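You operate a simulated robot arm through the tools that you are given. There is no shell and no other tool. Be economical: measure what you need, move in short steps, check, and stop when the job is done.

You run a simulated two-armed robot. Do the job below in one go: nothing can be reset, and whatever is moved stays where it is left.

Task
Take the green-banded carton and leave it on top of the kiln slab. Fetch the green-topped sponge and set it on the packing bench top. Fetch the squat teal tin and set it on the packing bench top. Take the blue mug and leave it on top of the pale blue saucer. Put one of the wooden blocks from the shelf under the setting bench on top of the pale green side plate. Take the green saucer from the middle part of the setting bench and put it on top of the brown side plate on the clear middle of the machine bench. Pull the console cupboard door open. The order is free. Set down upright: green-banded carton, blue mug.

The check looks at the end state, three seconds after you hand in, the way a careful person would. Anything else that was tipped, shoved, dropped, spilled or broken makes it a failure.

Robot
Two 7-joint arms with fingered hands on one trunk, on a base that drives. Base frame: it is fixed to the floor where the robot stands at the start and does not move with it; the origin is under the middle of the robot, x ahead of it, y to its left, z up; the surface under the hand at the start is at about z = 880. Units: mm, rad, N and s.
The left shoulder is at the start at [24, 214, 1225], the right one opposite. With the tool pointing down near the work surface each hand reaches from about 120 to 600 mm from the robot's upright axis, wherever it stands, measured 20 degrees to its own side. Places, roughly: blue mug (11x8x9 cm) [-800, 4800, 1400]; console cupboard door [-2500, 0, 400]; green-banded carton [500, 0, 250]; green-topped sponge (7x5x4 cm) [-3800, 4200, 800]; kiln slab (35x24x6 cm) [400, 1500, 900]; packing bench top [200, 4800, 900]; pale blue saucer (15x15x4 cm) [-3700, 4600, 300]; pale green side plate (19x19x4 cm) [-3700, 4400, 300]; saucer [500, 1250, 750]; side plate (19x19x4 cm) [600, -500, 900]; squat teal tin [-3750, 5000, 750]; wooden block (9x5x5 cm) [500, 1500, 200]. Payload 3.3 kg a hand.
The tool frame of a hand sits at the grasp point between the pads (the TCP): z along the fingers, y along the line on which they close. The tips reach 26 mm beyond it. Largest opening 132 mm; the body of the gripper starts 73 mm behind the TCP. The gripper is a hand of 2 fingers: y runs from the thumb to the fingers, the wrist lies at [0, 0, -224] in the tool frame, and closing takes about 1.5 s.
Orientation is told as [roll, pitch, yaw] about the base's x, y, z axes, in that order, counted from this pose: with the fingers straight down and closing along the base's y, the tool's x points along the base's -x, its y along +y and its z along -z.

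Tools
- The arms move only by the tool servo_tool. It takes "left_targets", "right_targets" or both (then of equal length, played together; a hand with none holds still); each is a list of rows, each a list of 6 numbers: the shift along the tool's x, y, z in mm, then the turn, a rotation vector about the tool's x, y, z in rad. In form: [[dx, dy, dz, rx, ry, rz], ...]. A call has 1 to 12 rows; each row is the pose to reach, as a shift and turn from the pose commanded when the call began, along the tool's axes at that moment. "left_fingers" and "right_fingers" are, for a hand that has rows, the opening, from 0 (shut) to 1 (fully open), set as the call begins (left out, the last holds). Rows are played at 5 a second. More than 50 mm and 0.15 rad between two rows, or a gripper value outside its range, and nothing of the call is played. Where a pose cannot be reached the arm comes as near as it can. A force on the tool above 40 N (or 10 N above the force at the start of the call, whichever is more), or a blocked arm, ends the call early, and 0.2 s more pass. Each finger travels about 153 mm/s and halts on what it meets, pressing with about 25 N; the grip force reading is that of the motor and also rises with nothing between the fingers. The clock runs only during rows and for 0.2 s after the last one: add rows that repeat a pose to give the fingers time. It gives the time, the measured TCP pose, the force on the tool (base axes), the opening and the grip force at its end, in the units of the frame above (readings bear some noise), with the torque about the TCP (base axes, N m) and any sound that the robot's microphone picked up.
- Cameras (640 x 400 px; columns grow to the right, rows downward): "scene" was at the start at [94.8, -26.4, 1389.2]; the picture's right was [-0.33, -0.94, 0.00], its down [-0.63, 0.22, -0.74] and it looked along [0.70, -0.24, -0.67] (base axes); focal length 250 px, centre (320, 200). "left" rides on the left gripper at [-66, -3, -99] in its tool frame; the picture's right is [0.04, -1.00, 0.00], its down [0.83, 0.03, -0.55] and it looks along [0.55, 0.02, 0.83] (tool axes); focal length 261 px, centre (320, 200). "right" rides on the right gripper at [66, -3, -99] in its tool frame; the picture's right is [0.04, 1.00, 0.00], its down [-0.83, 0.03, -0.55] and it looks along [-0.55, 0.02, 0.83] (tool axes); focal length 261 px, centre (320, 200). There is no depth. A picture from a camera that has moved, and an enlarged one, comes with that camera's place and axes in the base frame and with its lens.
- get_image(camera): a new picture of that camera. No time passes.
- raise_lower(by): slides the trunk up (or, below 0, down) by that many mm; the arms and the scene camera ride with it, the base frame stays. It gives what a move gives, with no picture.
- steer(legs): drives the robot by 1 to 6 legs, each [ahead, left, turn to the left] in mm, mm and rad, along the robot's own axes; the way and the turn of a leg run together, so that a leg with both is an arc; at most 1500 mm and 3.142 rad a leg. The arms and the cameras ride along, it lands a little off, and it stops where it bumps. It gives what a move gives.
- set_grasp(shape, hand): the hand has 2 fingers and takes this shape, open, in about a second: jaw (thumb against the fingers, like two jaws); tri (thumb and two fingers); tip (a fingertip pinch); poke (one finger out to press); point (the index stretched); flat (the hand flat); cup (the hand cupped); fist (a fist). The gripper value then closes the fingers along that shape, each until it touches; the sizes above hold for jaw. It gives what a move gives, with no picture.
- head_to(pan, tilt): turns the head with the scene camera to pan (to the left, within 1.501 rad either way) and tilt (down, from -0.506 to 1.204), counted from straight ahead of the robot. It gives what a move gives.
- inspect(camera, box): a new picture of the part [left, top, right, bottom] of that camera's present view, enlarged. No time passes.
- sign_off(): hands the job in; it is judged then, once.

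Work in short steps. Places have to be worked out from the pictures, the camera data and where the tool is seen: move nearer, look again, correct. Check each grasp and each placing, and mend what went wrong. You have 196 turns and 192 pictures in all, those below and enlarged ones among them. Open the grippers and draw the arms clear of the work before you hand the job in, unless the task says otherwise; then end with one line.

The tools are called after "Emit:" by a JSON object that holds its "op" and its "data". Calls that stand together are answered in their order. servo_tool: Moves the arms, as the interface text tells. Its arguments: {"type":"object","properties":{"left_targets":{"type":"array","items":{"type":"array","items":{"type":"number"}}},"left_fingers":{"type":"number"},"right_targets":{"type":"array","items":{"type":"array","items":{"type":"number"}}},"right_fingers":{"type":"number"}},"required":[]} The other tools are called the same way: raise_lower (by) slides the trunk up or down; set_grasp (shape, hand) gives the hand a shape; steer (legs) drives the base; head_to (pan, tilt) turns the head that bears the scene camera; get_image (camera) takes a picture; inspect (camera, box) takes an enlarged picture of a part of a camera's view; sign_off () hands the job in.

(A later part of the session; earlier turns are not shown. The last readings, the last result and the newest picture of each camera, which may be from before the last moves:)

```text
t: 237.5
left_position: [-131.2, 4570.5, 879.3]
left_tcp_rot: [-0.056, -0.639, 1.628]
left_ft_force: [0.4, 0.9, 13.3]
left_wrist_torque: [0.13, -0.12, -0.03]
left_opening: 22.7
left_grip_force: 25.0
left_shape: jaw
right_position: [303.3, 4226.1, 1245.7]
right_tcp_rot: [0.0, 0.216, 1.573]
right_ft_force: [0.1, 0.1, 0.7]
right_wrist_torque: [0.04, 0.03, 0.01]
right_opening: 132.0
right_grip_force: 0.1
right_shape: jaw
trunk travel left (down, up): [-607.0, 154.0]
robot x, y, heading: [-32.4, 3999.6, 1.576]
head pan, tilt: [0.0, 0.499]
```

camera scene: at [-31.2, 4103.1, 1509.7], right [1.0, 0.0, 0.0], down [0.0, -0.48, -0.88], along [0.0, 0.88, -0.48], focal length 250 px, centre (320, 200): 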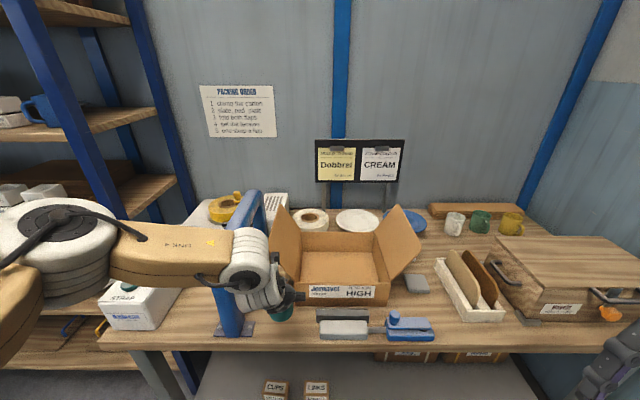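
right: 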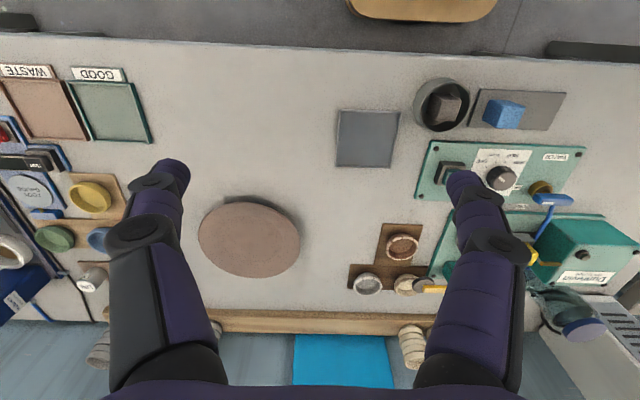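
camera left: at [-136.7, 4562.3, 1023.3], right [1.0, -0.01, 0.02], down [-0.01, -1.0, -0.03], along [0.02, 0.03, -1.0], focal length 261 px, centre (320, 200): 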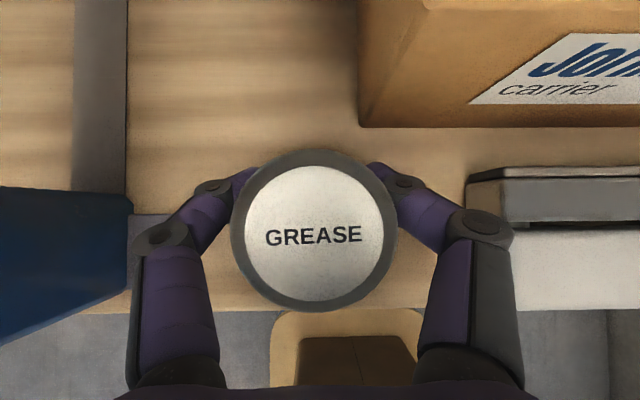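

The contact came sooner and the fingers slipped off the tin. I look before anything else.

Emit:
{"op": "get_image", "data": {"camera": "left"}}

Emit:
{"op": "inspect", "data": {"camera": "scene", "box": [200, 220, 440, 370]}}

```text
86 pictures are left
camera left: at [-134.0, 4563.2, 997.6], right [1.0, -0.01, 0.02], down [-0.01, -1.0, -0.05], along [0.02, 0.05, -1.0], focal length 261 px, centre (320, 200)
```

left: 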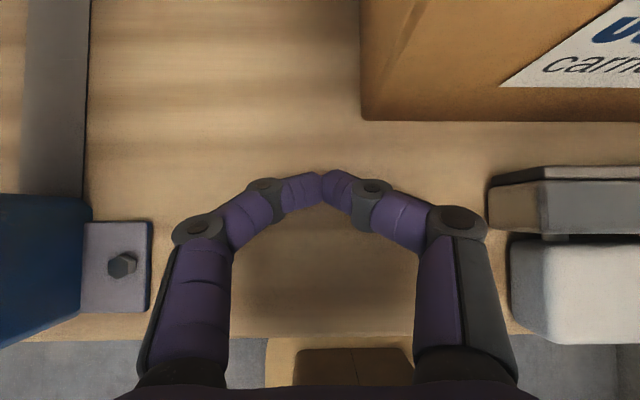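

```text
2.67 times, centred on (320, 295) of scene
camera zoom: at [-30.8, 4100.3, 1510.1], right [1.0, 0.0, 0.0], down [0.0, -0.48, -0.88], along [0.0, 0.88, -0.48], focal length 666 px, centre (320, -53)
```

zoom: 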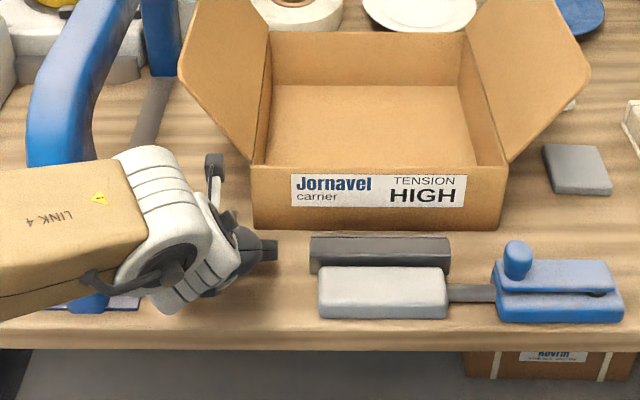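

The tin is not visible; it must have squeezed out. I raise the hand gently and look around for it.

Emit:
{"op": "servo_tool", "data": {"left_targets": [[-20, 0, -28, 0, 0, 0], [-40, 0, -57, 0, 0, 0], [-60, 0, -85, 0, 0, 0]]}}

Emit:
{"op": "get_image", "data": {"camera": "left"}}

Emit:
{"op": "get_image", "data": {"camera": "right"}}

Emit:
{"op": "head_to", "data": {"pan": 0.15, "tilt": 1.0}}

Emit:
{"op": "get_image", "data": {"camera": "scene"}}

```text
t: 238.3
left_position: [-136.2, 4566.1, 980.8]
left_tcp_rot: [-0.054, -0.633, 1.627]
left_ft_force: [-0.4, 0.4, 0.9]
left_wrist_torque: [0.01, -0.01, -0.01]
left_opening: 22.7
left_grip_force: 25.3
left_shape: jaw
right_position: [302.0, 4227.0, 1245.4]
right_tcp_rot: [0.002, 0.216, 1.575]
right_ft_force: [0.3, 0.0, 0.8]
right_wrist_torque: [0.0, 0.04, 0.0]
right_opening: 132.1
right_grip_force: 0.1
right_shape: jaw
trunk travel left (down, up): [-607.0, 154.0]
robot x, y, heading: [-30.3, 3995.0, 1.574]
head pan, tilt: [0.0, 0.499]
```

```text
84 pictures are left
camera left: at [-138.2, 4560.2, 1100.2], right [1.0, -0.01, 0.02], down [-0.01, -1.0, -0.05], along [0.02, 0.05, -1.0], focal length 261 px, centre (320, 200)
```

left: 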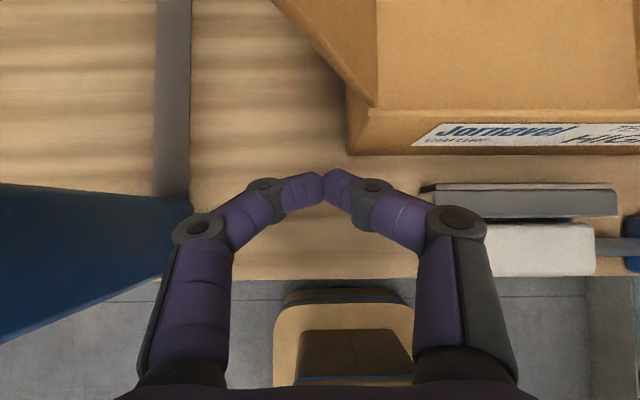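

```text
83 pictures are left
camera right: at [304.0, 4183.9, 1357.2], right [-1.0, -0.04, 0.01], down [-0.04, 0.93, 0.36], along [-0.03, 0.36, -0.93], focal length 261 px, centre (320, 200)
```

right: 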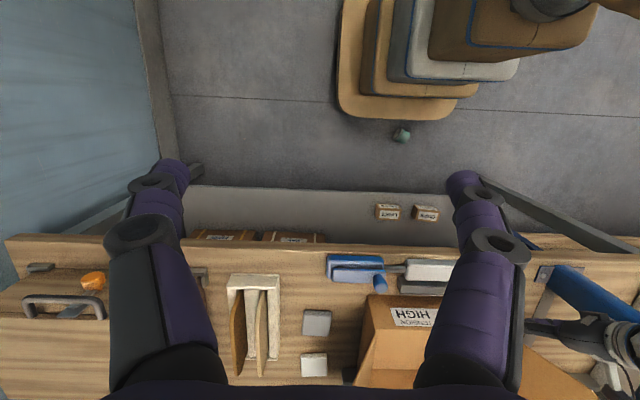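

```text
t: 239.2
left_position: [-135.7, 4566.7, 979.9]
left_tcp_rot: [-0.053, -0.631, 1.627]
left_ft_force: [-0.4, -0.4, -0.5]
left_wrist_torque: [-0.02, 0.01, 0.0]
left_opening: 22.7
left_grip_force: 25.3
left_shape: jaw
right_position: [301.3, 4226.2, 1246.5]
right_tcp_rot: [0.002, 0.217, 1.573]
right_ft_force: [0.0, 0.1, 0.7]
right_wrist_torque: [0.0, 0.0, -0.03]
right_opening: 131.7
right_grip_force: 0.0
right_shape: jaw
trunk travel left (down, up): [-607.0, 154.0]
robot x, y, heading: [-33.4, 4001.3, 1.572]
head pan, tilt: [0.15, 1.0]
```

```text
82 pictures are left
camera scene: at [-41.6, 4079.6, 1468.8], right [0.99, 0.15, 0.0], down [0.13, -0.83, -0.54], along [-0.08, 0.53, -0.84], focal length 250 px, centre (320, 200)
```

scene: 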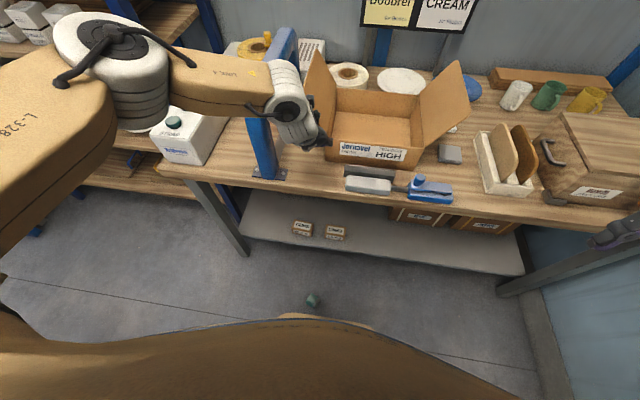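

The tin fell to the floor at about [−131,4337]. I'll recover it: back away, open the hand, and lower the trunk fully.

Emit:
{"op": "steer", "data": {"legs": [[-300, 0, 0]]}}

Emit:
{"op": "servo_tool", "data": {"left_targets": [[0, 0, 0, 0, 0.1, 0], [0, 0, 0, 0, 0.2, 0], [0, 0, 0, 0, 0.3, 0], [0, 0, 0, 0, 0.3, 0]], "left_fingers": 0.85}}

Emit:
{"op": "raise_lower", "data": {"by": -395}}

Emit:
{"op": "raise_lower", "data": {"by": -200}}

Emit:
{"op": "get_image", "data": {"camera": "left"}}

Emit:
{"op": "get_image", "data": {"camera": "scene"}}

```text
t: 241.2
left_position: [-134.0, 4265.5, 982.5]
left_tcp_rot: [-0.055, -0.63, 1.625]
left_ft_force: [-0.2, 0.2, 0.0]
left_wrist_torque: [0.03, 0.0, 0.01]
left_opening: 22.7
left_grip_force: 25.2
left_shape: jaw
right_position: [302.8, 3923.2, 1245.0]
right_tcp_rot: [0.001, 0.215, 1.573]
right_ft_force: [0.1, 0.0, 0.1]
right_wrist_torque: [0.04, 0.01, -0.02]
right_opening: 131.6
right_grip_force: 0.1
right_shape: jaw
trunk travel left (down, up): [-607.0, 154.0]
robot x, y, heading: [-29.4, 3695.1, 1.57]
head pan, tilt: [0.15, 1.0]
```

```text
t: 242.2
left_position: [-134.1, 4264.6, 980.1]
left_tcp_rot: [-0.046, -0.329, 1.607]
left_ft_force: [0.0, -0.4, 0.4]
left_wrist_torque: [0.0, 0.0, -0.01]
left_opening: 112.0
left_grip_force: 0.1
left_shape: jaw
right_position: [302.4, 3924.3, 1246.9]
right_tcp_rot: [0.001, 0.217, 1.574]
right_ft_force: [0.1, 0.0, 0.5]
right_wrist_torque: [-0.03, -0.04, -0.01]
right_opening: 132.0
right_grip_force: 0.0
right_shape: jaw
trunk travel left (down, up): [-607.0, 154.0]
robot x, y, heading: [-30.3, 3693.5, 1.569]
head pan, tilt: [0.15, 1.0]
```

```text
t: 246.0
left_position: [-134.9, 4267.1, 587.4]
left_tcp_rot: [-0.044, -0.333, 1.609]
left_ft_force: [0.2, 1.1, 1.0]
left_wrist_torque: [-0.02, 0.01, 0.01]
left_opening: 112.3
left_grip_force: 0.0
left_shape: jaw
right_position: [304.0, 3924.9, 850.4]
right_tcp_rot: [0.004, 0.217, 1.573]
right_ft_force: [0.9, -0.6, -0.2]
right_wrist_torque: [0.03, 0.01, 0.02]
right_opening: 131.7
right_grip_force: 0.0
right_shape: jaw
trunk travel left (down, up): [-212.0, 549.0]
robot x, y, heading: [-30.5, 3701.9, 1.572]
head pan, tilt: [0.15, 1.0]
```

```text
t: 248.2
left_position: [-134.5, 4266.4, 387.1]
left_tcp_rot: [-0.045, -0.332, 1.608]
left_ft_force: [0.3, 0.6, -0.5]
left_wrist_torque: [0.02, -0.04, -0.02]
left_opening: 112.2
left_grip_force: 0.1
left_shape: jaw
right_position: [303.3, 3924.3, 651.1]
right_tcp_rot: [0.002, 0.216, 1.573]
right_ft_force: [-0.3, -0.8, 0.2]
right_wrist_torque: [0.0, -0.01, 0.02]
right_opening: 132.1
right_grip_force: 0.0
right_shape: jaw
trunk travel left (down, up): [-12.0, 749.0]
robot x, y, heading: [-29.9, 3695.4, 1.573]
head pan, tilt: [0.15, 1.0]
```

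```text
81 pictures are left
camera left: at [-136.8, 4294.5, 501.9], right [1.0, -0.02, 0.03], down [-0.02, -0.97, 0.25], along [0.02, -0.25, -0.97], focal length 261 px, centre (320, 200)
```

left: 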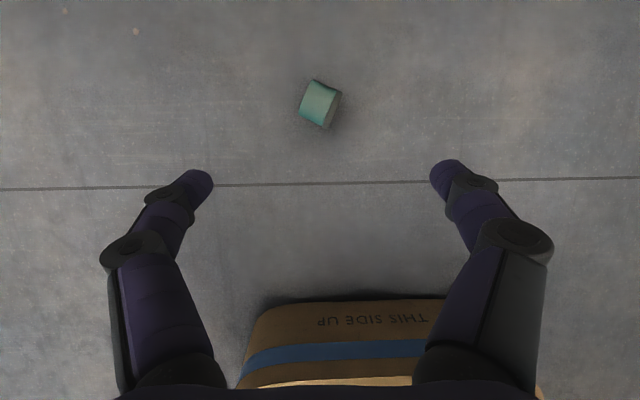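

```text
80 pictures are left
camera scene: at [-40.8, 3905.1, 860.4], right [0.99, 0.15, 0.0], down [0.13, -0.83, -0.54], along [-0.08, 0.53, -0.84], focal length 250 px, centre (320, 200)
```

scene: 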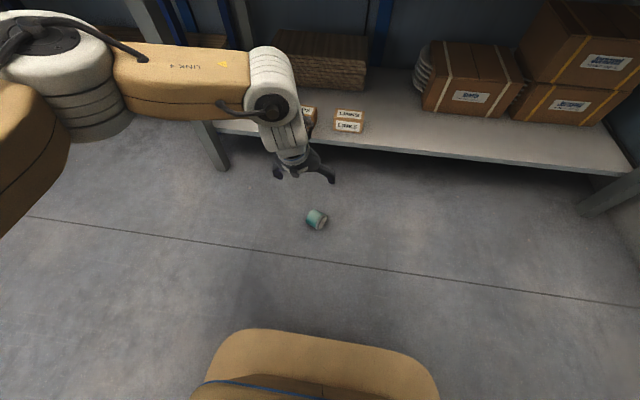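

The tin lies on its side on the floor. I zoom to see its axis.

Emit:
{"op": "inspect", "data": {"camera": "left", "box": [270, 55, 370, 155]}}

```text
4.00 times, centred on (320, 105) of left
camera zoom: at [-136.8, 4294.5, 501.9], right [1.0, -0.02, 0.03], down [-0.02, -0.97, 0.25], along [0.02, -0.25, -0.97], focal length 1043 px, centre (320, 580)
```

zoom: 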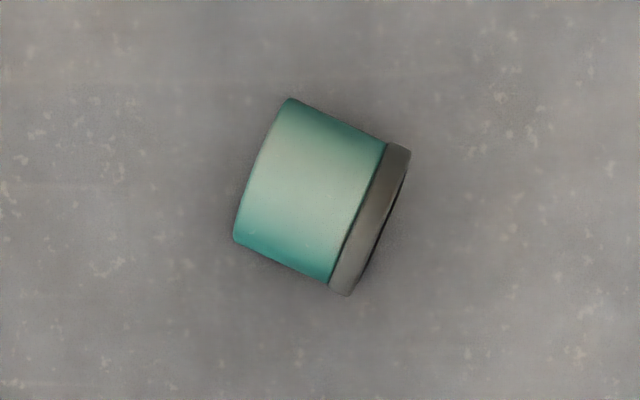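

The tin is lying with its lid pointing ESE. To set it upright later I must grip it across its diameter with its bottom toward the hand's back side, so the hand must be rolled about +1.5 with the robot turned −0.5. First I test floor reach here, short of the tin.

Emit:
{"op": "servo_tool", "data": {"left_targets": [[32, 0, 33, 0, 0, 0], [65, 0, 66, 0, 0, 0], [97, 0, 98, 0, 0, 0], [130, 0, 131, 0, 0, 0], [162, 0, 164, 0, 0, 0], [195, 0, 197, 0, 0, 0]]}}

```text
t: 249.6
left_position: [-122.8, 4144.7, 136.7]
left_tcp_rot: [-0.047, -0.331, 1.609]
left_ft_force: [0.1, -0.3, -0.4]
left_wrist_torque: [0.03, 0.02, 0.0]
left_opening: 111.8
left_grip_force: 0.0
left_shape: jaw
right_position: [302.7, 3924.6, 650.0]
right_tcp_rot: [0.0, 0.217, 1.572]
right_ft_force: [-0.3, 0.6, -0.4]
right_wrist_torque: [0.01, -0.01, 0.0]
right_opening: 132.1
right_grip_force: 0.1
right_shape: jaw
trunk travel left (down, up): [-12.0, 749.0]
robot x, y, heading: [-29.0, 3697.4, 1.574]
head pan, tilt: [0.15, 1.0]
```

Floor reach is fine. I make the hand vertical and roll it +1.5 about its axis.

Emit:
{"op": "servo_tool", "data": {"left_targets": [[0, 0, 0, 0, 0.11, 0], [0, 0, 0, 0, 0.22, 0], [0, 0, 0, 0.0, 0.33, 0]]}}

Emit:
{"op": "servo_tool", "data": {"left_targets": [[0, 0, 0, 0, 0, 0.14], [0, 0, 0, 0, 0, 0.28], [0, 0, 0, 0, 0, 0.42], [0, 0, 0, 0, 0, 0.56], [0, 0, 0, 0, 0, 0.7], [0, 0, 0, 0, 0, 0.84], [0, 0, 0, 0, 0, 0.98], [0, 0, 0, 0, 0, 1.12], [0, 0, 0, 0, 0, 1.26], [0, 0, 0, 0, 0, 1.4], [0, 0, 0, 0, 0, 1.5]]}}

Emit:
{"op": "steer", "data": {"legs": [[0, 0, -0.5], [0, 220, 0]]}}

Emit:
{"op": "get_image", "data": {"camera": "left"}}

```text
t: 250.4
left_position: [-120.0, 4144.2, 136.9]
left_tcp_rot: [-0.046, -0.001, 1.593]
left_ft_force: [0.1, -0.2, -0.6]
left_wrist_torque: [0.0, -0.02, 0.04]
left_opening: 111.9
left_grip_force: 0.1
left_shape: jaw
right_position: [303.5, 3923.8, 651.2]
right_tcp_rot: [0.002, 0.216, 1.573]
right_ft_force: [-0.5, 0.3, 0.4]
right_wrist_torque: [-0.04, 0.01, 0.04]
right_opening: 131.7
right_grip_force: 0.1
right_shape: jaw
trunk travel left (down, up): [-12.0, 749.0]
robot x, y, heading: [-30.4, 3696.4, 1.575]
head pan, tilt: [0.15, 1.0]
```

```text
t: 252.8
left_position: [-105.7, 4106.0, 182.0]
left_tcp_rot: [0.003, -0.042, 0.097]
left_ft_force: [0.1, 0.1, 0.6]
left_wrist_torque: [0.0, 0.0, 0.01]
left_opening: 112.0
left_grip_force: 0.0
left_shape: jaw
left hand out of reach, approached as far as the arm can: row 9, 10, 11
right_position: [303.0, 3923.5, 651.0]
right_tcp_rot: [0.001, 0.217, 1.573]
right_ft_force: [-1.7, 0.1, 0.2]
right_wrist_torque: [-0.02, -0.02, 0.02]
right_opening: 131.7
right_grip_force: 0.1
right_shape: jaw
trunk travel left (down, up): [-12.0, 749.0]
robot x, y, heading: [-32.6, 3695.2, 1.571]
head pan, tilt: [0.15, 1.0]
```

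```text
t: 255.9
left_position: [-97.9, 4194.2, 182.8]
left_tcp_rot: [0.004, -0.042, -0.382]
left_ft_force: [1.7, 0.3, -0.5]
left_wrist_torque: [-0.02, 0.01, -0.03]
left_opening: 112.1
left_grip_force: 0.0
left_shape: jaw
right_position: [180.6, 3843.0, 651.4]
right_tcp_rot: [0.002, 0.216, 1.091]
right_ft_force: [0.9, -0.2, 0.5]
right_wrist_torque: [-0.01, 0.02, 0.01]
right_opening: 131.9
right_grip_force: 0.0
right_shape: jaw
trunk travel left (down, up): [-12.0, 749.0]
robot x, y, heading: [-221.2, 3795.4, 1.09]
head pan, tilt: [0.15, 1.0]
```

```text
78 pictures are left
camera left: at [-42.2, 4167.7, 284.1], right [-0.41, -0.91, 0.0], down [-0.78, 0.35, 0.52], along [-0.47, 0.22, -0.86], focal length 261 px, centre (320, 200)
```

left: 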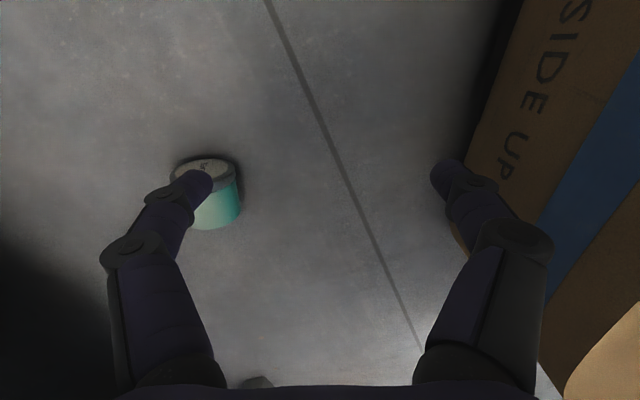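

The lid faces this camera as computed. To ease the wrist I turn the robot 0.42 further and unroll the hand by the same amount, then position over the tin.

Emit:
{"op": "servo_tool", "data": {"left_targets": [[0, 0, 0, 0, 0.02, -0.14], [0, 0, 0, 0, 0.04, -0.28], [0, 0, 0, 0, 0.04, -0.42]]}}

Emit:
{"op": "steer", "data": {"legs": [[0, 0, -0.42]]}}

```text
t: 256.7
left_position: [-98.0, 4194.1, 183.1]
left_tcp_rot: [-0.008, 0.0, 0.039]
left_ft_force: [-0.2, 1.0, 0.8]
left_wrist_torque: [-0.01, 0.0, -0.03]
left_opening: 111.9
left_grip_force: 0.1
left_shape: jaw
right_position: [179.9, 3844.7, 651.7]
right_tcp_rot: [0.001, 0.217, 1.091]
right_ft_force: [0.2, -0.7, 0.2]
right_wrist_torque: [0.02, 0.0, -0.03]
right_opening: 131.8
right_grip_force: 0.1
right_shape: jaw
trunk travel left (down, up): [-12.0, 749.0]
robot x, y, heading: [-220.0, 3794.9, 1.089]
head pan, tilt: [0.15, 1.0]
```

```text
t: 258.3
left_position: [50.7, 4111.8, 181.2]
left_tcp_rot: [-0.006, -0.001, -0.377]
left_ft_force: [1.0, 0.4, 0.3]
left_wrist_torque: [0.0, 0.0, 0.02]
left_opening: 111.9
left_grip_force: 0.1
left_shape: jaw
right_position: [165.8, 3679.2, 650.8]
right_tcp_rot: [0.001, 0.217, 0.677]
right_ft_force: [-1.1, -0.5, 0.2]
right_wrist_torque: [0.03, 0.03, 0.0]
right_opening: 131.9
right_grip_force: 0.0
right_shape: jaw
trunk travel left (down, up): [-12.0, 749.0]
robot x, y, heading: [-218.0, 3794.1, 0.673]
head pan, tilt: [0.15, 1.0]
```

Emit:
{"op": "steer", "data": {"legs": [[7, 290, 0]]}}

Emit:
{"op": "get_image", "data": {"camera": "left"}}

```text
t: 260.3
left_position: [-122.8, 4339.7, 181.6]
left_tcp_rot: [-0.009, -0.001, -0.379]
left_ft_force: [0.5, -0.1, 0.5]
left_wrist_torque: [-0.01, 0.0, -0.02]
left_opening: 111.7
left_grip_force: 0.0
left_shape: jaw
right_position: [-8.7, 3908.3, 650.1]
right_tcp_rot: [0.002, 0.217, 0.677]
right_ft_force: [0.5, 0.4, 0.6]
right_wrist_torque: [0.0, 0.01, 0.0]
right_opening: 131.6
right_grip_force: 0.0
right_shape: jaw
trunk travel left (down, up): [-12.0, 749.0]
robot x, y, heading: [-392.6, 4028.0, 0.682]
head pan, tilt: [0.15, 1.0]
```

```text
77 pictures are left
camera left: at [-63.1, 4312.8, 281.4], right [-0.41, -0.91, 0.01], down [-0.76, 0.34, 0.55], along [-0.51, 0.22, -0.83], focal length 261 px, centre (320, 200)
```

left: 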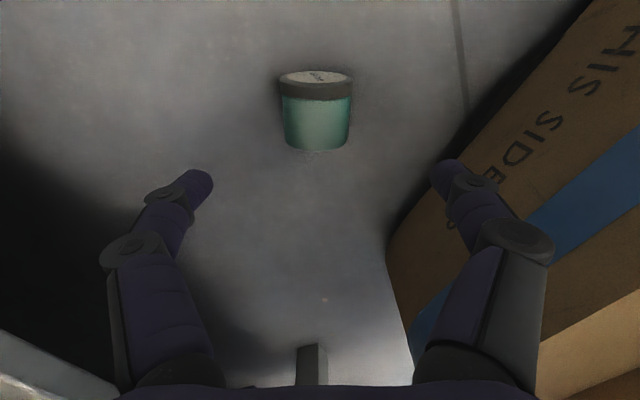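

The tin is directly beneath and aligned, but the base is too close to the right finger. I back the base 80 mm while moving the hand 80 mm ahead.

Emit:
{"op": "servo_tool", "data": {"left_targets": [[-20, 35, 0, 0, 0, 0], [-39, 70, 0, 0, 0, 0]], "left_fingers": 0.8}}

Emit:
{"op": "steer", "data": {"legs": [[-80, 0, 0]]}}

Emit:
{"op": "servo_tool", "data": {"left_targets": [[0, 0, 35, 0, 0, 0], [0, 0, 70, 0, 0, 0]]}}

Emit:
{"op": "get_image", "data": {"camera": "left"}}

```text
t: 260.9
left_position: [-61.0, 4388.4, 180.7]
left_tcp_rot: [-0.008, 0.0, -0.375]
left_ft_force: [-0.1, 0.2, -0.5]
left_wrist_torque: [0.0, 0.04, 0.0]
left_opening: 105.8
left_grip_force: 0.1
left_shape: jaw
right_position: [-8.3, 3908.1, 650.8]
right_tcp_rot: [0.002, 0.217, 0.677]
right_ft_force: [0.2, 0.7, 0.8]
right_wrist_torque: [0.0, 0.01, 0.01]
right_opening: 131.9
right_grip_force: 0.0
right_shape: jaw
trunk travel left (down, up): [-12.0, 749.0]
robot x, y, heading: [-393.1, 4025.9, 0.678]
head pan, tilt: [0.15, 1.0]
```

```text
t: 261.9
left_position: [-121.5, 4339.4, 180.0]
left_tcp_rot: [-0.006, 0.001, -0.378]
left_ft_force: [0.0, 0.3, -0.5]
left_wrist_torque: [-0.02, -0.01, 0.03]
left_opening: 105.6
left_grip_force: 0.0
left_shape: jaw
right_position: [-71.1, 3858.1, 650.7]
right_tcp_rot: [0.003, 0.217, 0.674]
right_ft_force: [0.3, -0.5, 0.3]
right_wrist_torque: [0.04, 0.01, -0.03]
right_opening: 131.9
right_grip_force: 0.1
right_shape: jaw
trunk travel left (down, up): [-12.0, 749.0]
robot x, y, heading: [-455.2, 3976.2, 0.675]
head pan, tilt: [0.15, 1.0]
```

```text
t: 262.5
left_position: [-141.3, 4334.9, 146.6]
left_tcp_rot: [-0.005, 0.0, -0.375]
left_ft_force: [0.5, 0.3, -0.1]
left_wrist_torque: [0.01, 0.0, -0.01]
left_opening: 105.7
left_grip_force: 0.0
left_shape: jaw
left hand out of reach, approached as far as the arm can: row 1, 2
right_position: [-70.9, 3858.1, 650.1]
right_tcp_rot: [0.001, 0.218, 0.676]
right_ft_force: [-0.3, -0.2, 0.0]
right_wrist_torque: [0.02, 0.01, 0.02]
right_opening: 132.2
right_grip_force: 0.1
right_shape: jaw
trunk travel left (down, up): [-12.0, 749.0]
robot x, y, heading: [-459.6, 3974.0, 0.675]
head pan, tilt: [0.15, 1.0]
```

```text
76 pictures are left
camera left: at [-81.6, 4308.1, 247.7], right [-0.4, -0.91, 0.01], down [-0.76, 0.34, 0.55], along [-0.51, 0.22, -0.83], focal length 261 px, centre (320, 200)
```

left: 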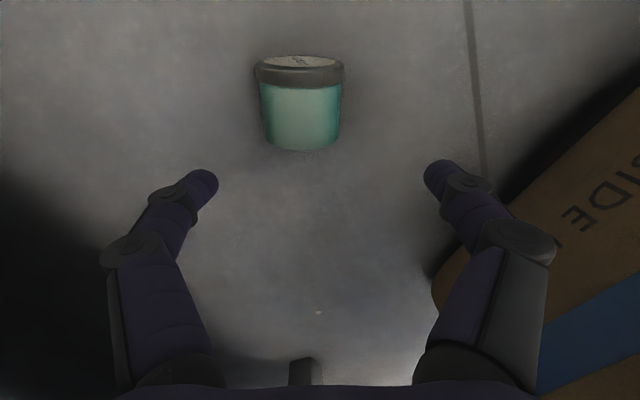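

Floor reach needs the hand nearer the shoulder line. I lower the trunk the last bit, shift the hand to the robot's left/nearer, and reposition the base so that the tin is under it.

Emit:
{"op": "servo_tool", "data": {"left_targets": [[0, 0, -35, 0, 0, 0], [38, 0, -35, 0, 0, 0], [75, 0, -35, 0, 0, 0], [112, 0, -35, 0, 0, 0], [150, 0, -35, 0, 0, 0]]}}

Emit:
{"op": "raise_lower", "data": {"by": -12}}

Emit:
{"op": "steer", "data": {"legs": [[92, -136, 0]]}}

Emit:
{"op": "get_image", "data": {"camera": "left"}}

```text
t: 263.7
left_position: [-280.8, 4389.3, 185.6]
left_tcp_rot: [-0.008, 0.0, -0.376]
left_ft_force: [0.1, 0.0, 0.6]
left_wrist_torque: [-0.02, 0.01, 0.0]
left_opening: 105.7
left_grip_force: 0.0
left_shape: jaw
right_position: [-71.0, 3858.3, 650.4]
right_tcp_rot: [0.002, 0.217, 0.676]
right_ft_force: [-0.1, -1.0, -0.1]
right_wrist_torque: [0.01, 0.04, 0.04]
right_opening: 131.8
right_grip_force: 0.1
right_shape: jaw
trunk travel left (down, up): [-12.0, 749.0]
robot x, y, heading: [-455.7, 3976.3, 0.669]
head pan, tilt: [0.15, 1.0]
```

```text
t: 264.3
left_position: [-280.4, 4386.5, 171.3]
left_tcp_rot: [-0.009, -0.001, -0.38]
left_ft_force: [-0.1, -0.5, 1.1]
left_wrist_torque: [0.02, -0.01, 0.04]
left_opening: 105.9
left_grip_force: 0.1
left_shape: jaw
right_position: [-69.5, 3859.0, 640.0]
right_tcp_rot: [0.003, 0.221, 0.677]
right_ft_force: [0.3, -0.3, 0.6]
right_wrist_torque: [-0.02, -0.01, 0.0]
right_opening: 131.8
right_grip_force: 0.1
right_shape: jaw
trunk travel left (down, up): [0.0, 761.0]
robot x, y, heading: [-454.7, 3977.4, 0.677]
head pan, tilt: [0.15, 1.0]
```

```text
t: 265.8
left_position: [-123.7, 4340.9, 170.8]
left_tcp_rot: [-0.008, 0.002, -0.375]
left_ft_force: [0.4, 0.7, 0.1]
left_wrist_torque: [0.01, -0.02, -0.01]
left_opening: 105.9
left_grip_force: 0.1
left_shape: jaw
right_position: [86.5, 3814.0, 639.6]
right_tcp_rot: [0.004, 0.22, 0.676]
right_ft_force: [-0.7, 0.4, 0.3]
right_wrist_torque: [0.01, -0.05, -0.01]
right_opening: 132.0
right_grip_force: 0.0
right_shape: jaw
trunk travel left (down, up): [0.0, 761.0]
robot x, y, heading: [-300.6, 3930.3, 0.679]
head pan, tilt: [0.15, 1.0]
```

```text
75 pictures are left
camera left: at [-63.6, 4314.1, 270.8], right [-0.4, -0.91, 0.01], down [-0.76, 0.34, 0.55], along [-0.51, 0.22, -0.83], focal length 261 px, centre (320, 200)
```

left: 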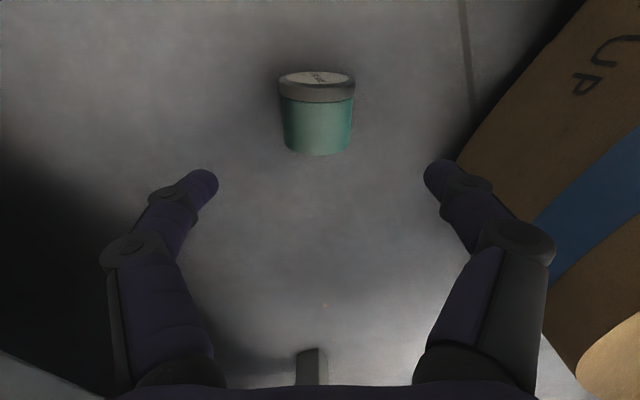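

Base is clear of the right finger by ~60 mm. I lower 112 mm to straddle the tin.

Emit:
{"op": "servo_tool", "data": {"left_targets": [[0, 0, 40, 0, 0, 0], [0, 0, 78, 0, 0, 0], [0, 0, 100, 0, 0, 0], [0, 0, 114, 0, 0, 0]]}}

Emit:
{"op": "get_image", "data": {"camera": "left"}}

```text
t: 266.8
left_position: [-125.3, 4339.7, 57.3]
left_tcp_rot: [-0.008, -0.001, -0.375]
left_ft_force: [-0.4, 0.0, 0.1]
left_wrist_torque: [0.03, 0.01, -0.01]
left_opening: 105.7
left_grip_force: 0.1
left_shape: jaw
right_position: [86.6, 3812.5, 638.9]
right_tcp_rot: [0.004, 0.218, 0.677]
right_ft_force: [-0.4, 0.3, -0.2]
right_wrist_torque: [-0.01, 0.01, 0.02]
right_opening: 132.1
right_grip_force: 0.0
right_shape: jaw
trunk travel left (down, up): [0.0, 761.0]
robot x, y, heading: [-302.5, 3933.8, 0.675]
head pan, tilt: [0.15, 1.0]
```

```text
74 pictures are left
camera left: at [-64.4, 4312.9, 157.3], right [-0.4, -0.91, 0.01], down [-0.76, 0.34, 0.55], along [-0.51, 0.22, -0.83], focal length 261 px, centre (320, 200)
```

left: 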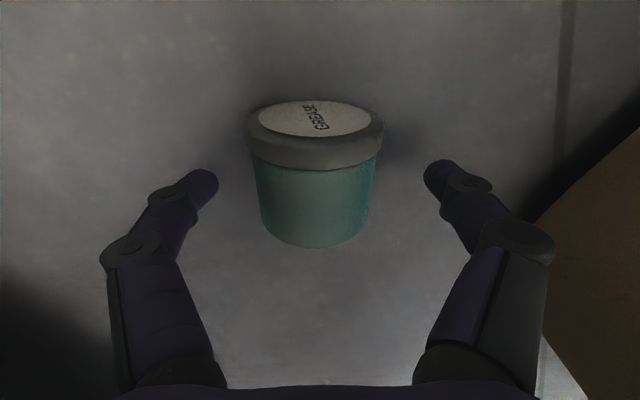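

Reached. I go 11 mm lower, shift 6 mm toward the body, and close.

Emit:
{"op": "servo_tool", "data": {"left_targets": [[6, 0, 6, 0, 0, 0], [6, 0, 11, 0, 0, 0], [6, 0, 11, 0, 0, 0]]}}

Emit:
{"op": "servo_tool", "data": {"left_targets": [[0, 0, 0, 0, 0, 0], [0, 0, 0, 0, 0, 0], [0, 0, 0, 0, 0, 0], [0, 0, 0, 0, 0, 0], [0, 0, -30, 0, 0, 0], [0, 0, -70, 0, 0, 0], [0, 0, -110, 0, 0, 0]], "left_fingers": 0}}

Emit:
{"op": "get_image", "data": {"camera": "left"}}

```text
t: 267.6
left_position: [-130.3, 4337.3, 51.9]
left_tcp_rot: [-0.005, 0.0, -0.372]
left_ft_force: [-0.2, -0.4, -0.3]
left_wrist_torque: [0.01, 0.04, 0.03]
left_opening: 105.8
left_grip_force: 0.1
left_shape: jaw
left hand out of reach, approached as far as the arm can: row 2, 3
right_position: [85.0, 3813.0, 639.3]
right_tcp_rot: [0.003, 0.22, 0.677]
right_ft_force: [1.0, 0.0, 0.1]
right_wrist_torque: [0.01, 0.01, 0.05]
right_opening: 131.7
right_grip_force: 0.0
right_shape: jaw
trunk travel left (down, up): [0.0, 761.0]
robot x, y, heading: [-302.5, 3929.4, 0.675]
head pan, tilt: [0.15, 1.0]
```

```text
t: 269.2
left_position: [-134.5, 4341.5, 164.1]
left_tcp_rot: [-0.008, 0.0, -0.377]
left_ft_force: [-0.4, 0.5, -2.4]
left_wrist_torque: [0.02, 0.01, -0.03]
left_opening: 55.0
left_grip_force: 25.2
left_shape: jaw
right_position: [86.8, 3814.1, 639.4]
right_tcp_rot: [0.004, 0.221, 0.677]
right_ft_force: [-0.1, 0.4, -0.5]
right_wrist_torque: [0.01, 0.03, -0.02]
right_opening: 131.9
right_grip_force: 0.2
right_shape: jaw
trunk travel left (down, up): [0.0, 761.0]
robot x, y, heading: [-300.3, 3926.7, 0.676]
head pan, tilt: [0.15, 1.0]
```

```text
73 pictures are left
camera left: at [-72.3, 4314.4, 264.5], right [-0.4, -0.91, 0.01], down [-0.76, 0.34, 0.55], along [-0.51, 0.22, -0.83], focal length 261 px, centre (320, 200)
```

left: 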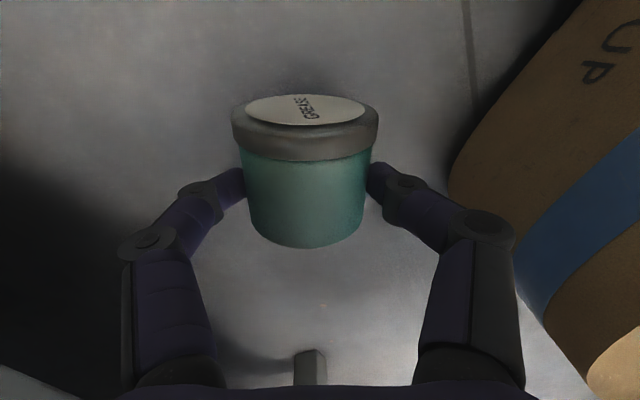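

Held across its diameter. I back away, turn the robot to face the bench, raise the trunk, and unroll the hand.

Emit:
{"op": "steer", "data": {"legs": [[-300, 0, 0], [0, 0, 0.895]]}}

Emit:
{"op": "raise_lower", "data": {"by": 395}}

Emit:
{"op": "servo_tool", "data": {"left_targets": [[0, 0, 0, 0, 0, -0.13], [0, 0, 0, 0, 0, -0.26], [0, 0, -20, 0, 0, -0.39], [0, 0, -40, 0, 0, -0.52], [0, 0, -60, 0, 0, -0.65], [0, 0, -80, 0, 0, -0.78], [0, 0, -100, 0, 0, -0.91], [0, 0, -120, 0, 0, -1.053]]}}

```text
t: 273.5
left_position: [-747.3, 4134.4, 165.1]
left_tcp_rot: [-0.005, 0.0, 0.523]
left_ft_force: [-0.2, 0.2, -2.5]
left_wrist_torque: [-0.04, 0.01, 0.04]
left_opening: 54.8
left_grip_force: 24.7
left_shape: jaw
right_position: [-198.4, 3977.8, 638.6]
right_tcp_rot: [0.003, 0.219, 1.578]
right_ft_force: [-0.5, -0.2, -0.4]
right_wrist_torque: [0.0, -0.03, 0.01]
right_opening: 131.7
right_grip_force: 0.1
right_shape: jaw
trunk travel left (down, up): [0.0, 761.0]
robot x, y, heading: [-528.8, 3746.9, 1.576]
head pan, tilt: [0.15, 1.0]
```

```text
t: 277.3
left_position: [-747.6, 4133.8, 559.2]
left_tcp_rot: [-0.008, -0.001, 0.523]
left_ft_force: [-0.9, 0.3, -1.8]
left_wrist_torque: [-0.02, 0.03, -0.01]
left_opening: 54.8
left_grip_force: 25.0
left_shape: jaw
right_position: [-199.0, 3977.1, 1033.9]
right_tcp_rot: [0.006, 0.223, 1.577]
right_ft_force: [-0.2, 0.0, 0.0]
right_wrist_torque: [0.01, 0.0, 0.02]
right_opening: 131.9
right_grip_force: 0.0
right_shape: jaw
trunk travel left (down, up): [-395.0, 366.0]
robot x, y, heading: [-527.7, 3749.3, 1.577]
head pan, tilt: [0.15, 1.0]
```

```text
t: 279.1
left_position: [-745.8, 4135.3, 681.0]
left_tcp_rot: [-0.003, 0.007, 1.581]
left_ft_force: [0.2, -0.4, -2.1]
left_wrist_torque: [-0.02, 0.01, 0.01]
left_opening: 54.9
left_grip_force: 24.8
left_shape: jaw
right_position: [-198.6, 3977.7, 1033.8]
right_tcp_rot: [0.003, 0.219, 1.577]
right_ft_force: [-0.6, -0.7, 0.4]
right_wrist_torque: [0.03, 0.02, 0.04]
right_opening: 131.9
right_grip_force: 0.0
right_shape: jaw
trunk travel left (down, up): [-395.0, 366.0]
robot x, y, heading: [-533.6, 3746.8, 1.577]
head pan, tilt: [0.15, 1.0]
```

Now I pitch the hand from down to horizontal while raising and extending it, which stands the tin upright.

Emit:
{"op": "servo_tool", "data": {"left_targets": [[-14, 0, -21, 0, -0.131, 0], [-28, 0, -42, 0, -0.262, 0], [-42, 0, -63, 0, -0.393, 0], [-57, 0, -83, 0, -0.524, 0], [-71, 0, -104, 0, -0.654, 0], [-85, 0, -125, 0, -0.785, 0], [-99, 0, -146, 0, -0.916, 0], [-113, 0, -167, 0, -1.047, 0], [-127, 0, -188, 0, -1.178, 0], [-142, 0, -208, 0, -1.309, 0], [-156, 0, -229, 0, -1.44, 0], [-170, 0, -250, 0, -1.571, 0]]}}

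Emit:
{"op": "get_image", "data": {"camera": "left"}}

```text
t: 281.7
left_position: [-748.4, 4307.0, 928.0]
left_tcp_rot: [-0.705, -1.565, 2.281]
left_ft_force: [-0.1, -0.8, -2.8]
left_wrist_torque: [-0.04, 0.01, -0.01]
left_opening: 54.9
left_grip_force: 24.6
left_shape: jaw
right_position: [-199.0, 3976.9, 1034.6]
right_tcp_rot: [0.004, 0.222, 1.577]
right_ft_force: [0.2, 0.4, -1.2]
right_wrist_torque: [0.0, -0.01, -0.02]
right_opening: 131.8
right_grip_force: 0.1
right_shape: jaw
trunk travel left (down, up): [-395.0, 366.0]
robot x, y, heading: [-532.9, 3748.1, 1.575]
head pan, tilt: [0.15, 1.0]
```

```text
72 pictures are left
camera left: at [-745.8, 4207.8, 994.6], right [1.0, 0.01, -0.04], down [-0.03, -0.56, -0.83], along [-0.03, 0.83, -0.56], focal length 261 px, centre (320, 200)
```

left: 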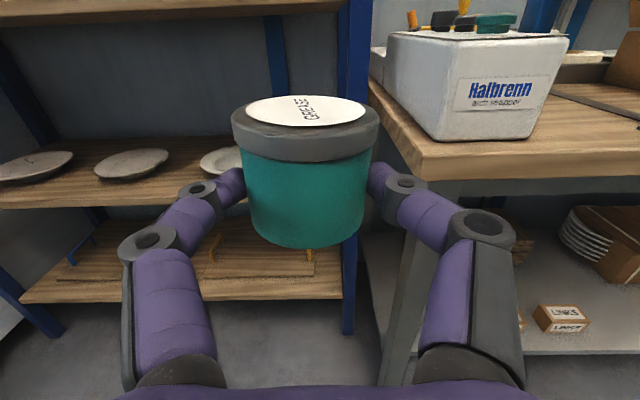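

The tin is upright in the hand. I move east in front of the bench and partly forward.

Emit:
{"op": "steer", "data": {"legs": [[0, -611, 0], [170, 0, 0]]}}

Emit:
{"op": "head_to", "data": {"pan": 0.2, "tilt": 0.7}}

Emit:
{"op": "get_image", "data": {"camera": "left"}}

Emit:
{"op": "get_image", "data": {"camera": "scene"}}

```text
t: 286.1
left_position: [-153.8, 4481.0, 928.0]
left_tcp_rot: [-0.477, -1.563, 2.057]
left_ft_force: [-0.1, 0.4, -1.7]
left_wrist_torque: [-0.05, 0.01, 0.04]
left_opening: 54.5
left_grip_force: 25.2
left_shape: jaw
right_position: [398.2, 4155.0, 1033.5]
right_tcp_rot: [0.004, 0.222, 1.581]
right_ft_force: [-0.6, 0.7, -0.6]
right_wrist_torque: [-0.02, 0.02, 0.0]
right_opening: 132.1
right_grip_force: 0.1
right_shape: jaw
trunk travel left (down, up): [-395.0, 366.0]
robot x, y, heading: [68.4, 3922.1, 1.582]
head pan, tilt: [0.15, 1.0]
```

```text
t: 286.9
left_position: [-151.8, 4480.5, 927.3]
left_tcp_rot: [-0.521, -1.562, 2.103]
left_ft_force: [0.0, -0.3, -2.6]
left_wrist_torque: [-0.03, 0.0, -0.04]
left_opening: 54.6
left_grip_force: 24.4
left_shape: jaw
right_position: [398.9, 4153.2, 1033.6]
right_tcp_rot: [0.004, 0.223, 1.582]
right_ft_force: [-0.8, -0.4, 0.1]
right_wrist_torque: [-0.03, 0.0, 0.0]
right_opening: 131.8
right_grip_force: 0.1
right_shape: jaw
trunk travel left (down, up): [-395.0, 366.0]
robot x, y, heading: [65.7, 3921.3, 1.578]
head pan, tilt: [0.201, 0.7]
```

```text
71 pictures are left
camera left: at [-149.5, 4381.4, 994.4], right [1.0, 0.01, -0.04], down [-0.02, -0.56, -0.83], along [-0.03, 0.83, -0.56], focal length 261 px, centre (320, 200)
```

left: 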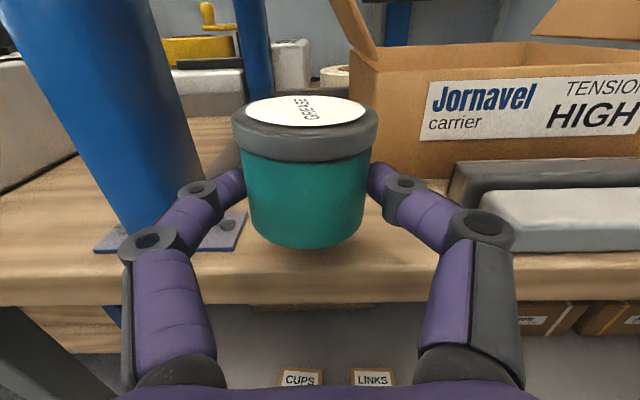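

```text
70 pictures are left
camera scene: at [49.3, 4032.3, 1279.5], right [0.98, 0.21, 0.0], down [0.14, -0.63, -0.76], along [-0.16, 0.75, -0.65], focal length 250 px, centre (320, 200)
```

scene: 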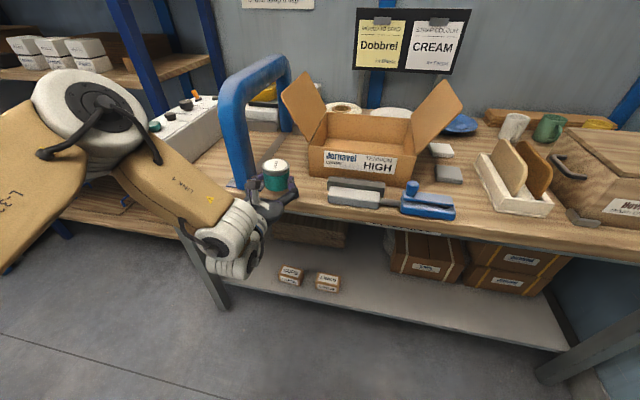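

Good. I move 60 forward, 18 right, then lower 50 mm.

Emit:
{"op": "steer", "data": {"legs": [[62, -18, 0]]}}

Emit:
{"op": "servo_tool", "data": {"left_targets": [[20, 0, 0, 0, 0, 0], [40, 0, 0, 0, 0, 0]]}}

Emit:
{"op": "get_image", "data": {"camera": "left"}}

Emit:
{"op": "inspect", "data": {"camera": "scene", "box": [180, 120, 340, 220]}}

```text
t: 287.9
left_position: [-136.3, 4545.2, 926.5]
left_tcp_rot: [-0.428, -1.563, 2.01]
left_ft_force: [-0.6, -0.1, -1.8]
left_wrist_torque: [-0.06, -0.04, -0.02]
left_opening: 54.7
left_grip_force: 25.1
left_shape: jaw
right_position: [415.4, 4217.2, 1033.7]
right_tcp_rot: [0.003, 0.222, 1.583]
right_ft_force: [0.2, 0.0, -0.9]
right_wrist_torque: [-0.03, 0.01, -0.03]
right_opening: 132.1
right_grip_force: 0.0
right_shape: jaw
trunk travel left (down, up): [-395.0, 366.0]
robot x, y, heading: [83.4, 3978.6, 1.585]
head pan, tilt: [0.201, 0.7]
```

```text
t: 288.5
left_position: [-136.0, 4545.8, 886.9]
left_tcp_rot: [-0.511, -1.564, 2.092]
left_ft_force: [-0.1, 0.0, -1.8]
left_wrist_torque: [-0.05, 0.02, 0.04]
left_opening: 54.5
left_grip_force: 25.1
left_shape: jaw
right_position: [414.2, 4217.2, 1032.9]
right_tcp_rot: [0.004, 0.222, 1.582]
right_ft_force: [0.0, -0.9, -0.6]
right_wrist_torque: [-0.03, 0.0, -0.01]
right_opening: 131.8
right_grip_force: 0.1
right_shape: jaw
trunk travel left (down, up): [-395.0, 366.0]
robot x, y, heading: [82.9, 3983.9, 1.585]
head pan, tilt: [0.201, 0.7]
```

```text
69 pictures are left
camera left: at [-132.6, 4446.0, 954.3], right [1.0, 0.01, -0.04], down [-0.02, -0.56, -0.83], along [-0.03, 0.83, -0.56], focal length 261 px, centre (320, 200)
```

left: 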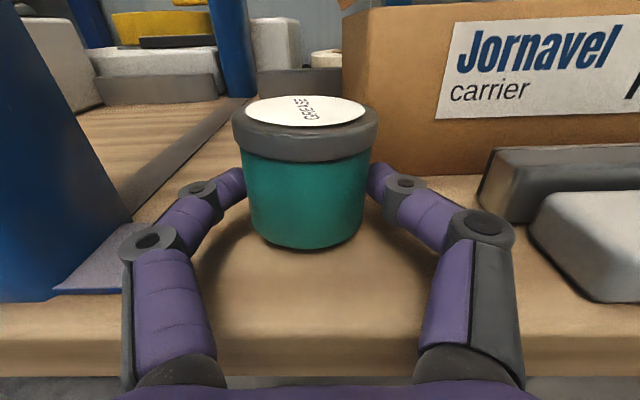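

```text
4.00 times, centred on (260, 170) of scene
camera zoom: at [66.4, 4095.1, 1279.5], right [0.98, 0.21, 0.0], down [0.14, -0.63, -0.76], along [-0.16, 0.75, -0.64], focal length 999 px, centre (560, 320)
```

zoom: 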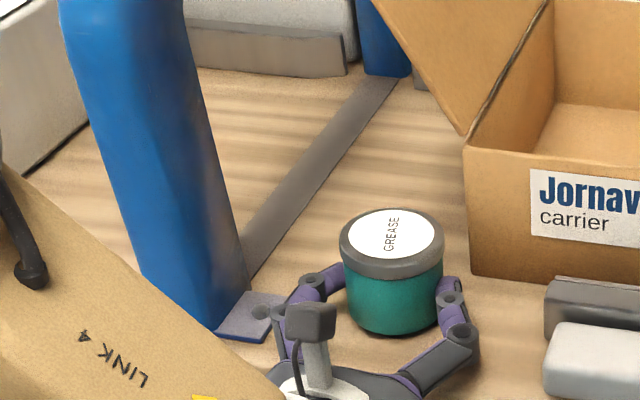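

Nearly down. Small steps, one at a time now.

Emit:
{"op": "servo_tool", "data": {"left_targets": [[5, 0, 0, 0, 0, 0], [9, 0, 0, 0, 0, 0]]}}

```text
t: 289.1
left_position: [-135.9, 4544.0, 880.9]
left_tcp_rot: [-1.656, -1.565, -3.044]
left_ft_force: [-2.0, -0.9, 11.2]
left_wrist_torque: [0.19, -0.31, 0.02]
left_opening: 54.7
left_grip_force: 25.5
left_shape: jaw
right_position: [414.5, 4215.5, 1033.0]
right_tcp_rot: [0.004, 0.219, 1.583]
right_ft_force: [-0.9, -0.2, 0.4]
right_wrist_torque: [0.01, 0.02, 0.0]
right_opening: 131.9
right_grip_force: 0.0
right_shape: jaw
trunk travel left (down, up): [-395.0, 366.0]
robot x, y, heading: [84.4, 3983.3, 1.584]
head pan, tilt: [0.201, 0.7]
```

Contact. Release and withdraw straight back.

Emit:
{"op": "servo_tool", "data": {"left_targets": [[-1, 0, 0, 0, 0, 0], [-1, 0, 0, 0, 0, 0], [-1, 0, 0, 0, 0, 0], [-1, 0, -30, 0, 0, 0], [-1, 0, -70, 0, 0, 0], [-3, 0, -110, 0, 0, 0]], "left_fingers": 0.75}}

Emit:
{"op": "get_image", "data": {"camera": "left"}}

```text
t: 290.5
left_position: [-133.7, 4440.9, 882.4]
left_tcp_rot: [-0.124, -1.563, 1.703]
left_ft_force: [-0.6, 0.5, 0.3]
left_wrist_torque: [0.0, 0.01, -0.02]
left_opening: 98.7
left_grip_force: 0.1
left_shape: jaw
left hand out of reach, approached as far as the arm can: row 6
right_position: [417.0, 4216.4, 1032.1]
right_tcp_rot: [0.005, 0.219, 1.584]
right_ft_force: [1.0, -0.3, 0.3]
right_wrist_torque: [0.0, 0.04, 0.0]
right_opening: 132.0
right_grip_force: 0.0
right_shape: jaw
trunk travel left (down, up): [-395.0, 366.0]
robot x, y, heading: [84.4, 3981.3, 1.588]
head pan, tilt: [0.201, 0.7]
```

```text
67 pictures are left
camera left: at [-130.6, 4341.4, 949.5], right [1.0, 0.01, -0.04], down [-0.03, -0.56, -0.83], along [-0.03, 0.83, -0.56], focal length 261 px, centre (320, 200)
```

left: 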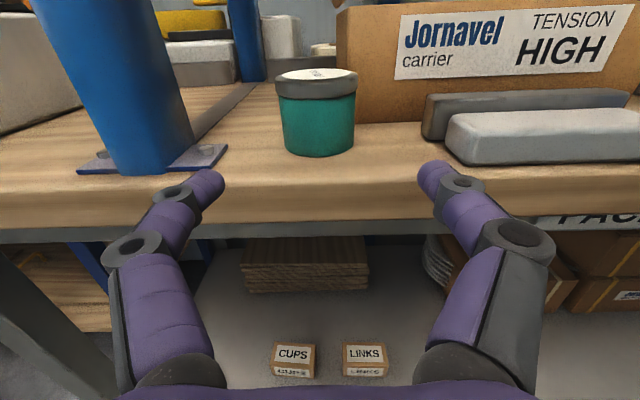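

The tin stands upright on the packing bench. Next the mug at ≈ [−768,4798,1407]: I back off, raise the trunk fully and shift west in front of the rack.

Emit:
{"op": "steer", "data": {"legs": [[-250, 0, -0.012], [0, 635, 0]]}}

Emit:
{"op": "raise_lower", "data": {"by": 366}}

Emit:
{"op": "servo_tool", "data": {"left_targets": [[-40, 0, 0, 0, 0, 0], [-80, 0, 0, 0, 0, 0], [-120, 0, 0, 0, 0, 0], [-160, 0, 0, 0, 0, 0], [-180, 0, 0, 0, 0, 0]]}}

Emit:
{"op": "get_image", "data": {"camera": "left"}}

```text
t: 295.5
left_position: [-759.5, 4188.3, 881.7]
left_tcp_rot: [-0.547, -1.56, 2.116]
left_ft_force: [-0.6, 0.1, 0.4]
left_wrist_torque: [-0.01, 0.01, -0.01]
left_opening: 98.9
left_grip_force: 0.1
left_shape: jaw
right_position: [-210.2, 3956.8, 1033.7]
right_tcp_rot: [0.004, 0.219, 1.569]
right_ft_force: [0.7, -0.5, 0.1]
right_wrist_torque: [-0.02, 0.0, -0.02]
right_opening: 132.2
right_grip_force: 0.0
right_shape: jaw
trunk travel left (down, up): [-395.0, 366.0]
robot x, y, heading: [-544.2, 3728.0, 1.567]
head pan, tilt: [0.201, 0.7]
```

```text
t: 299.1
left_position: [-759.1, 4188.7, 1246.9]
left_tcp_rot: [-0.5, -1.56, 2.066]
left_ft_force: [-0.7, -0.3, 0.4]
left_wrist_torque: [0.0, -0.03, 0.02]
left_opening: 98.8
left_grip_force: 0.1
left_shape: jaw
right_position: [-211.5, 3956.8, 1399.5]
right_tcp_rot: [0.003, 0.219, 1.567]
right_ft_force: [-0.4, 0.4, -0.9]
right_wrist_torque: [-0.03, -0.01, -0.01]
right_opening: 131.6
right_grip_force: 0.0
right_shape: jaw
trunk travel left (down, up): [-761.0, 0.0]
robot x, y, heading: [-543.4, 3727.8, 1.572]
head pan, tilt: [0.201, 0.7]
```

```text
t: 300.3
left_position: [-759.8, 4193.6, 1429.3]
left_tcp_rot: [-0.577, -1.559, 2.143]
left_ft_force: [0.1, 1.2, -0.4]
left_wrist_torque: [0.02, 0.0, 0.02]
left_opening: 98.8
left_grip_force: 0.0
left_shape: jaw
right_position: [-211.6, 3955.9, 1400.1]
right_tcp_rot: [0.003, 0.22, 1.569]
right_ft_force: [-0.1, 0.5, 0.3]
right_wrist_torque: [-0.01, -0.02, 0.02]
right_opening: 131.9
right_grip_force: 0.0
right_shape: jaw
trunk travel left (down, up): [-761.0, 0.0]
robot x, y, heading: [-544.2, 3729.4, 1.569]
head pan, tilt: [0.201, 0.7]
```

```text
66 pictures are left
camera left: at [-757.9, 4094.7, 1495.8], right [1.0, -0.01, -0.03], down [-0.03, -0.56, -0.83], along [-0.01, 0.83, -0.56], focal length 261 px, centre (320, 200)
```

left: 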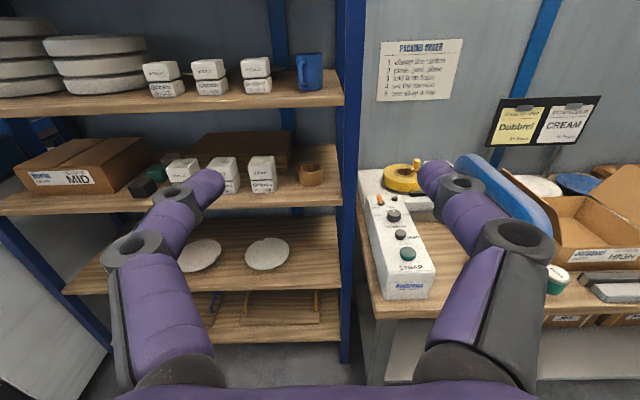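

Mug in view. I zoom in on it.

Emit:
{"op": "inspect", "data": {"camera": "left", "box": [240, 35, 360, 110]}}

```text
5.33 times, centred on (300, 72) of left
camera zoom: at [-757.9, 4094.7, 1495.8], right [1.0, -0.01, -0.03], down [-0.03, -0.56, -0.83], along [-0.01, 0.83, -0.56], focal length 1390 px, centre (427, 880)
```

zoom: 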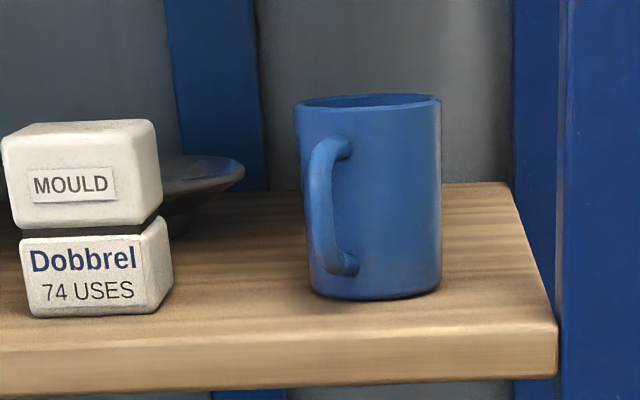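

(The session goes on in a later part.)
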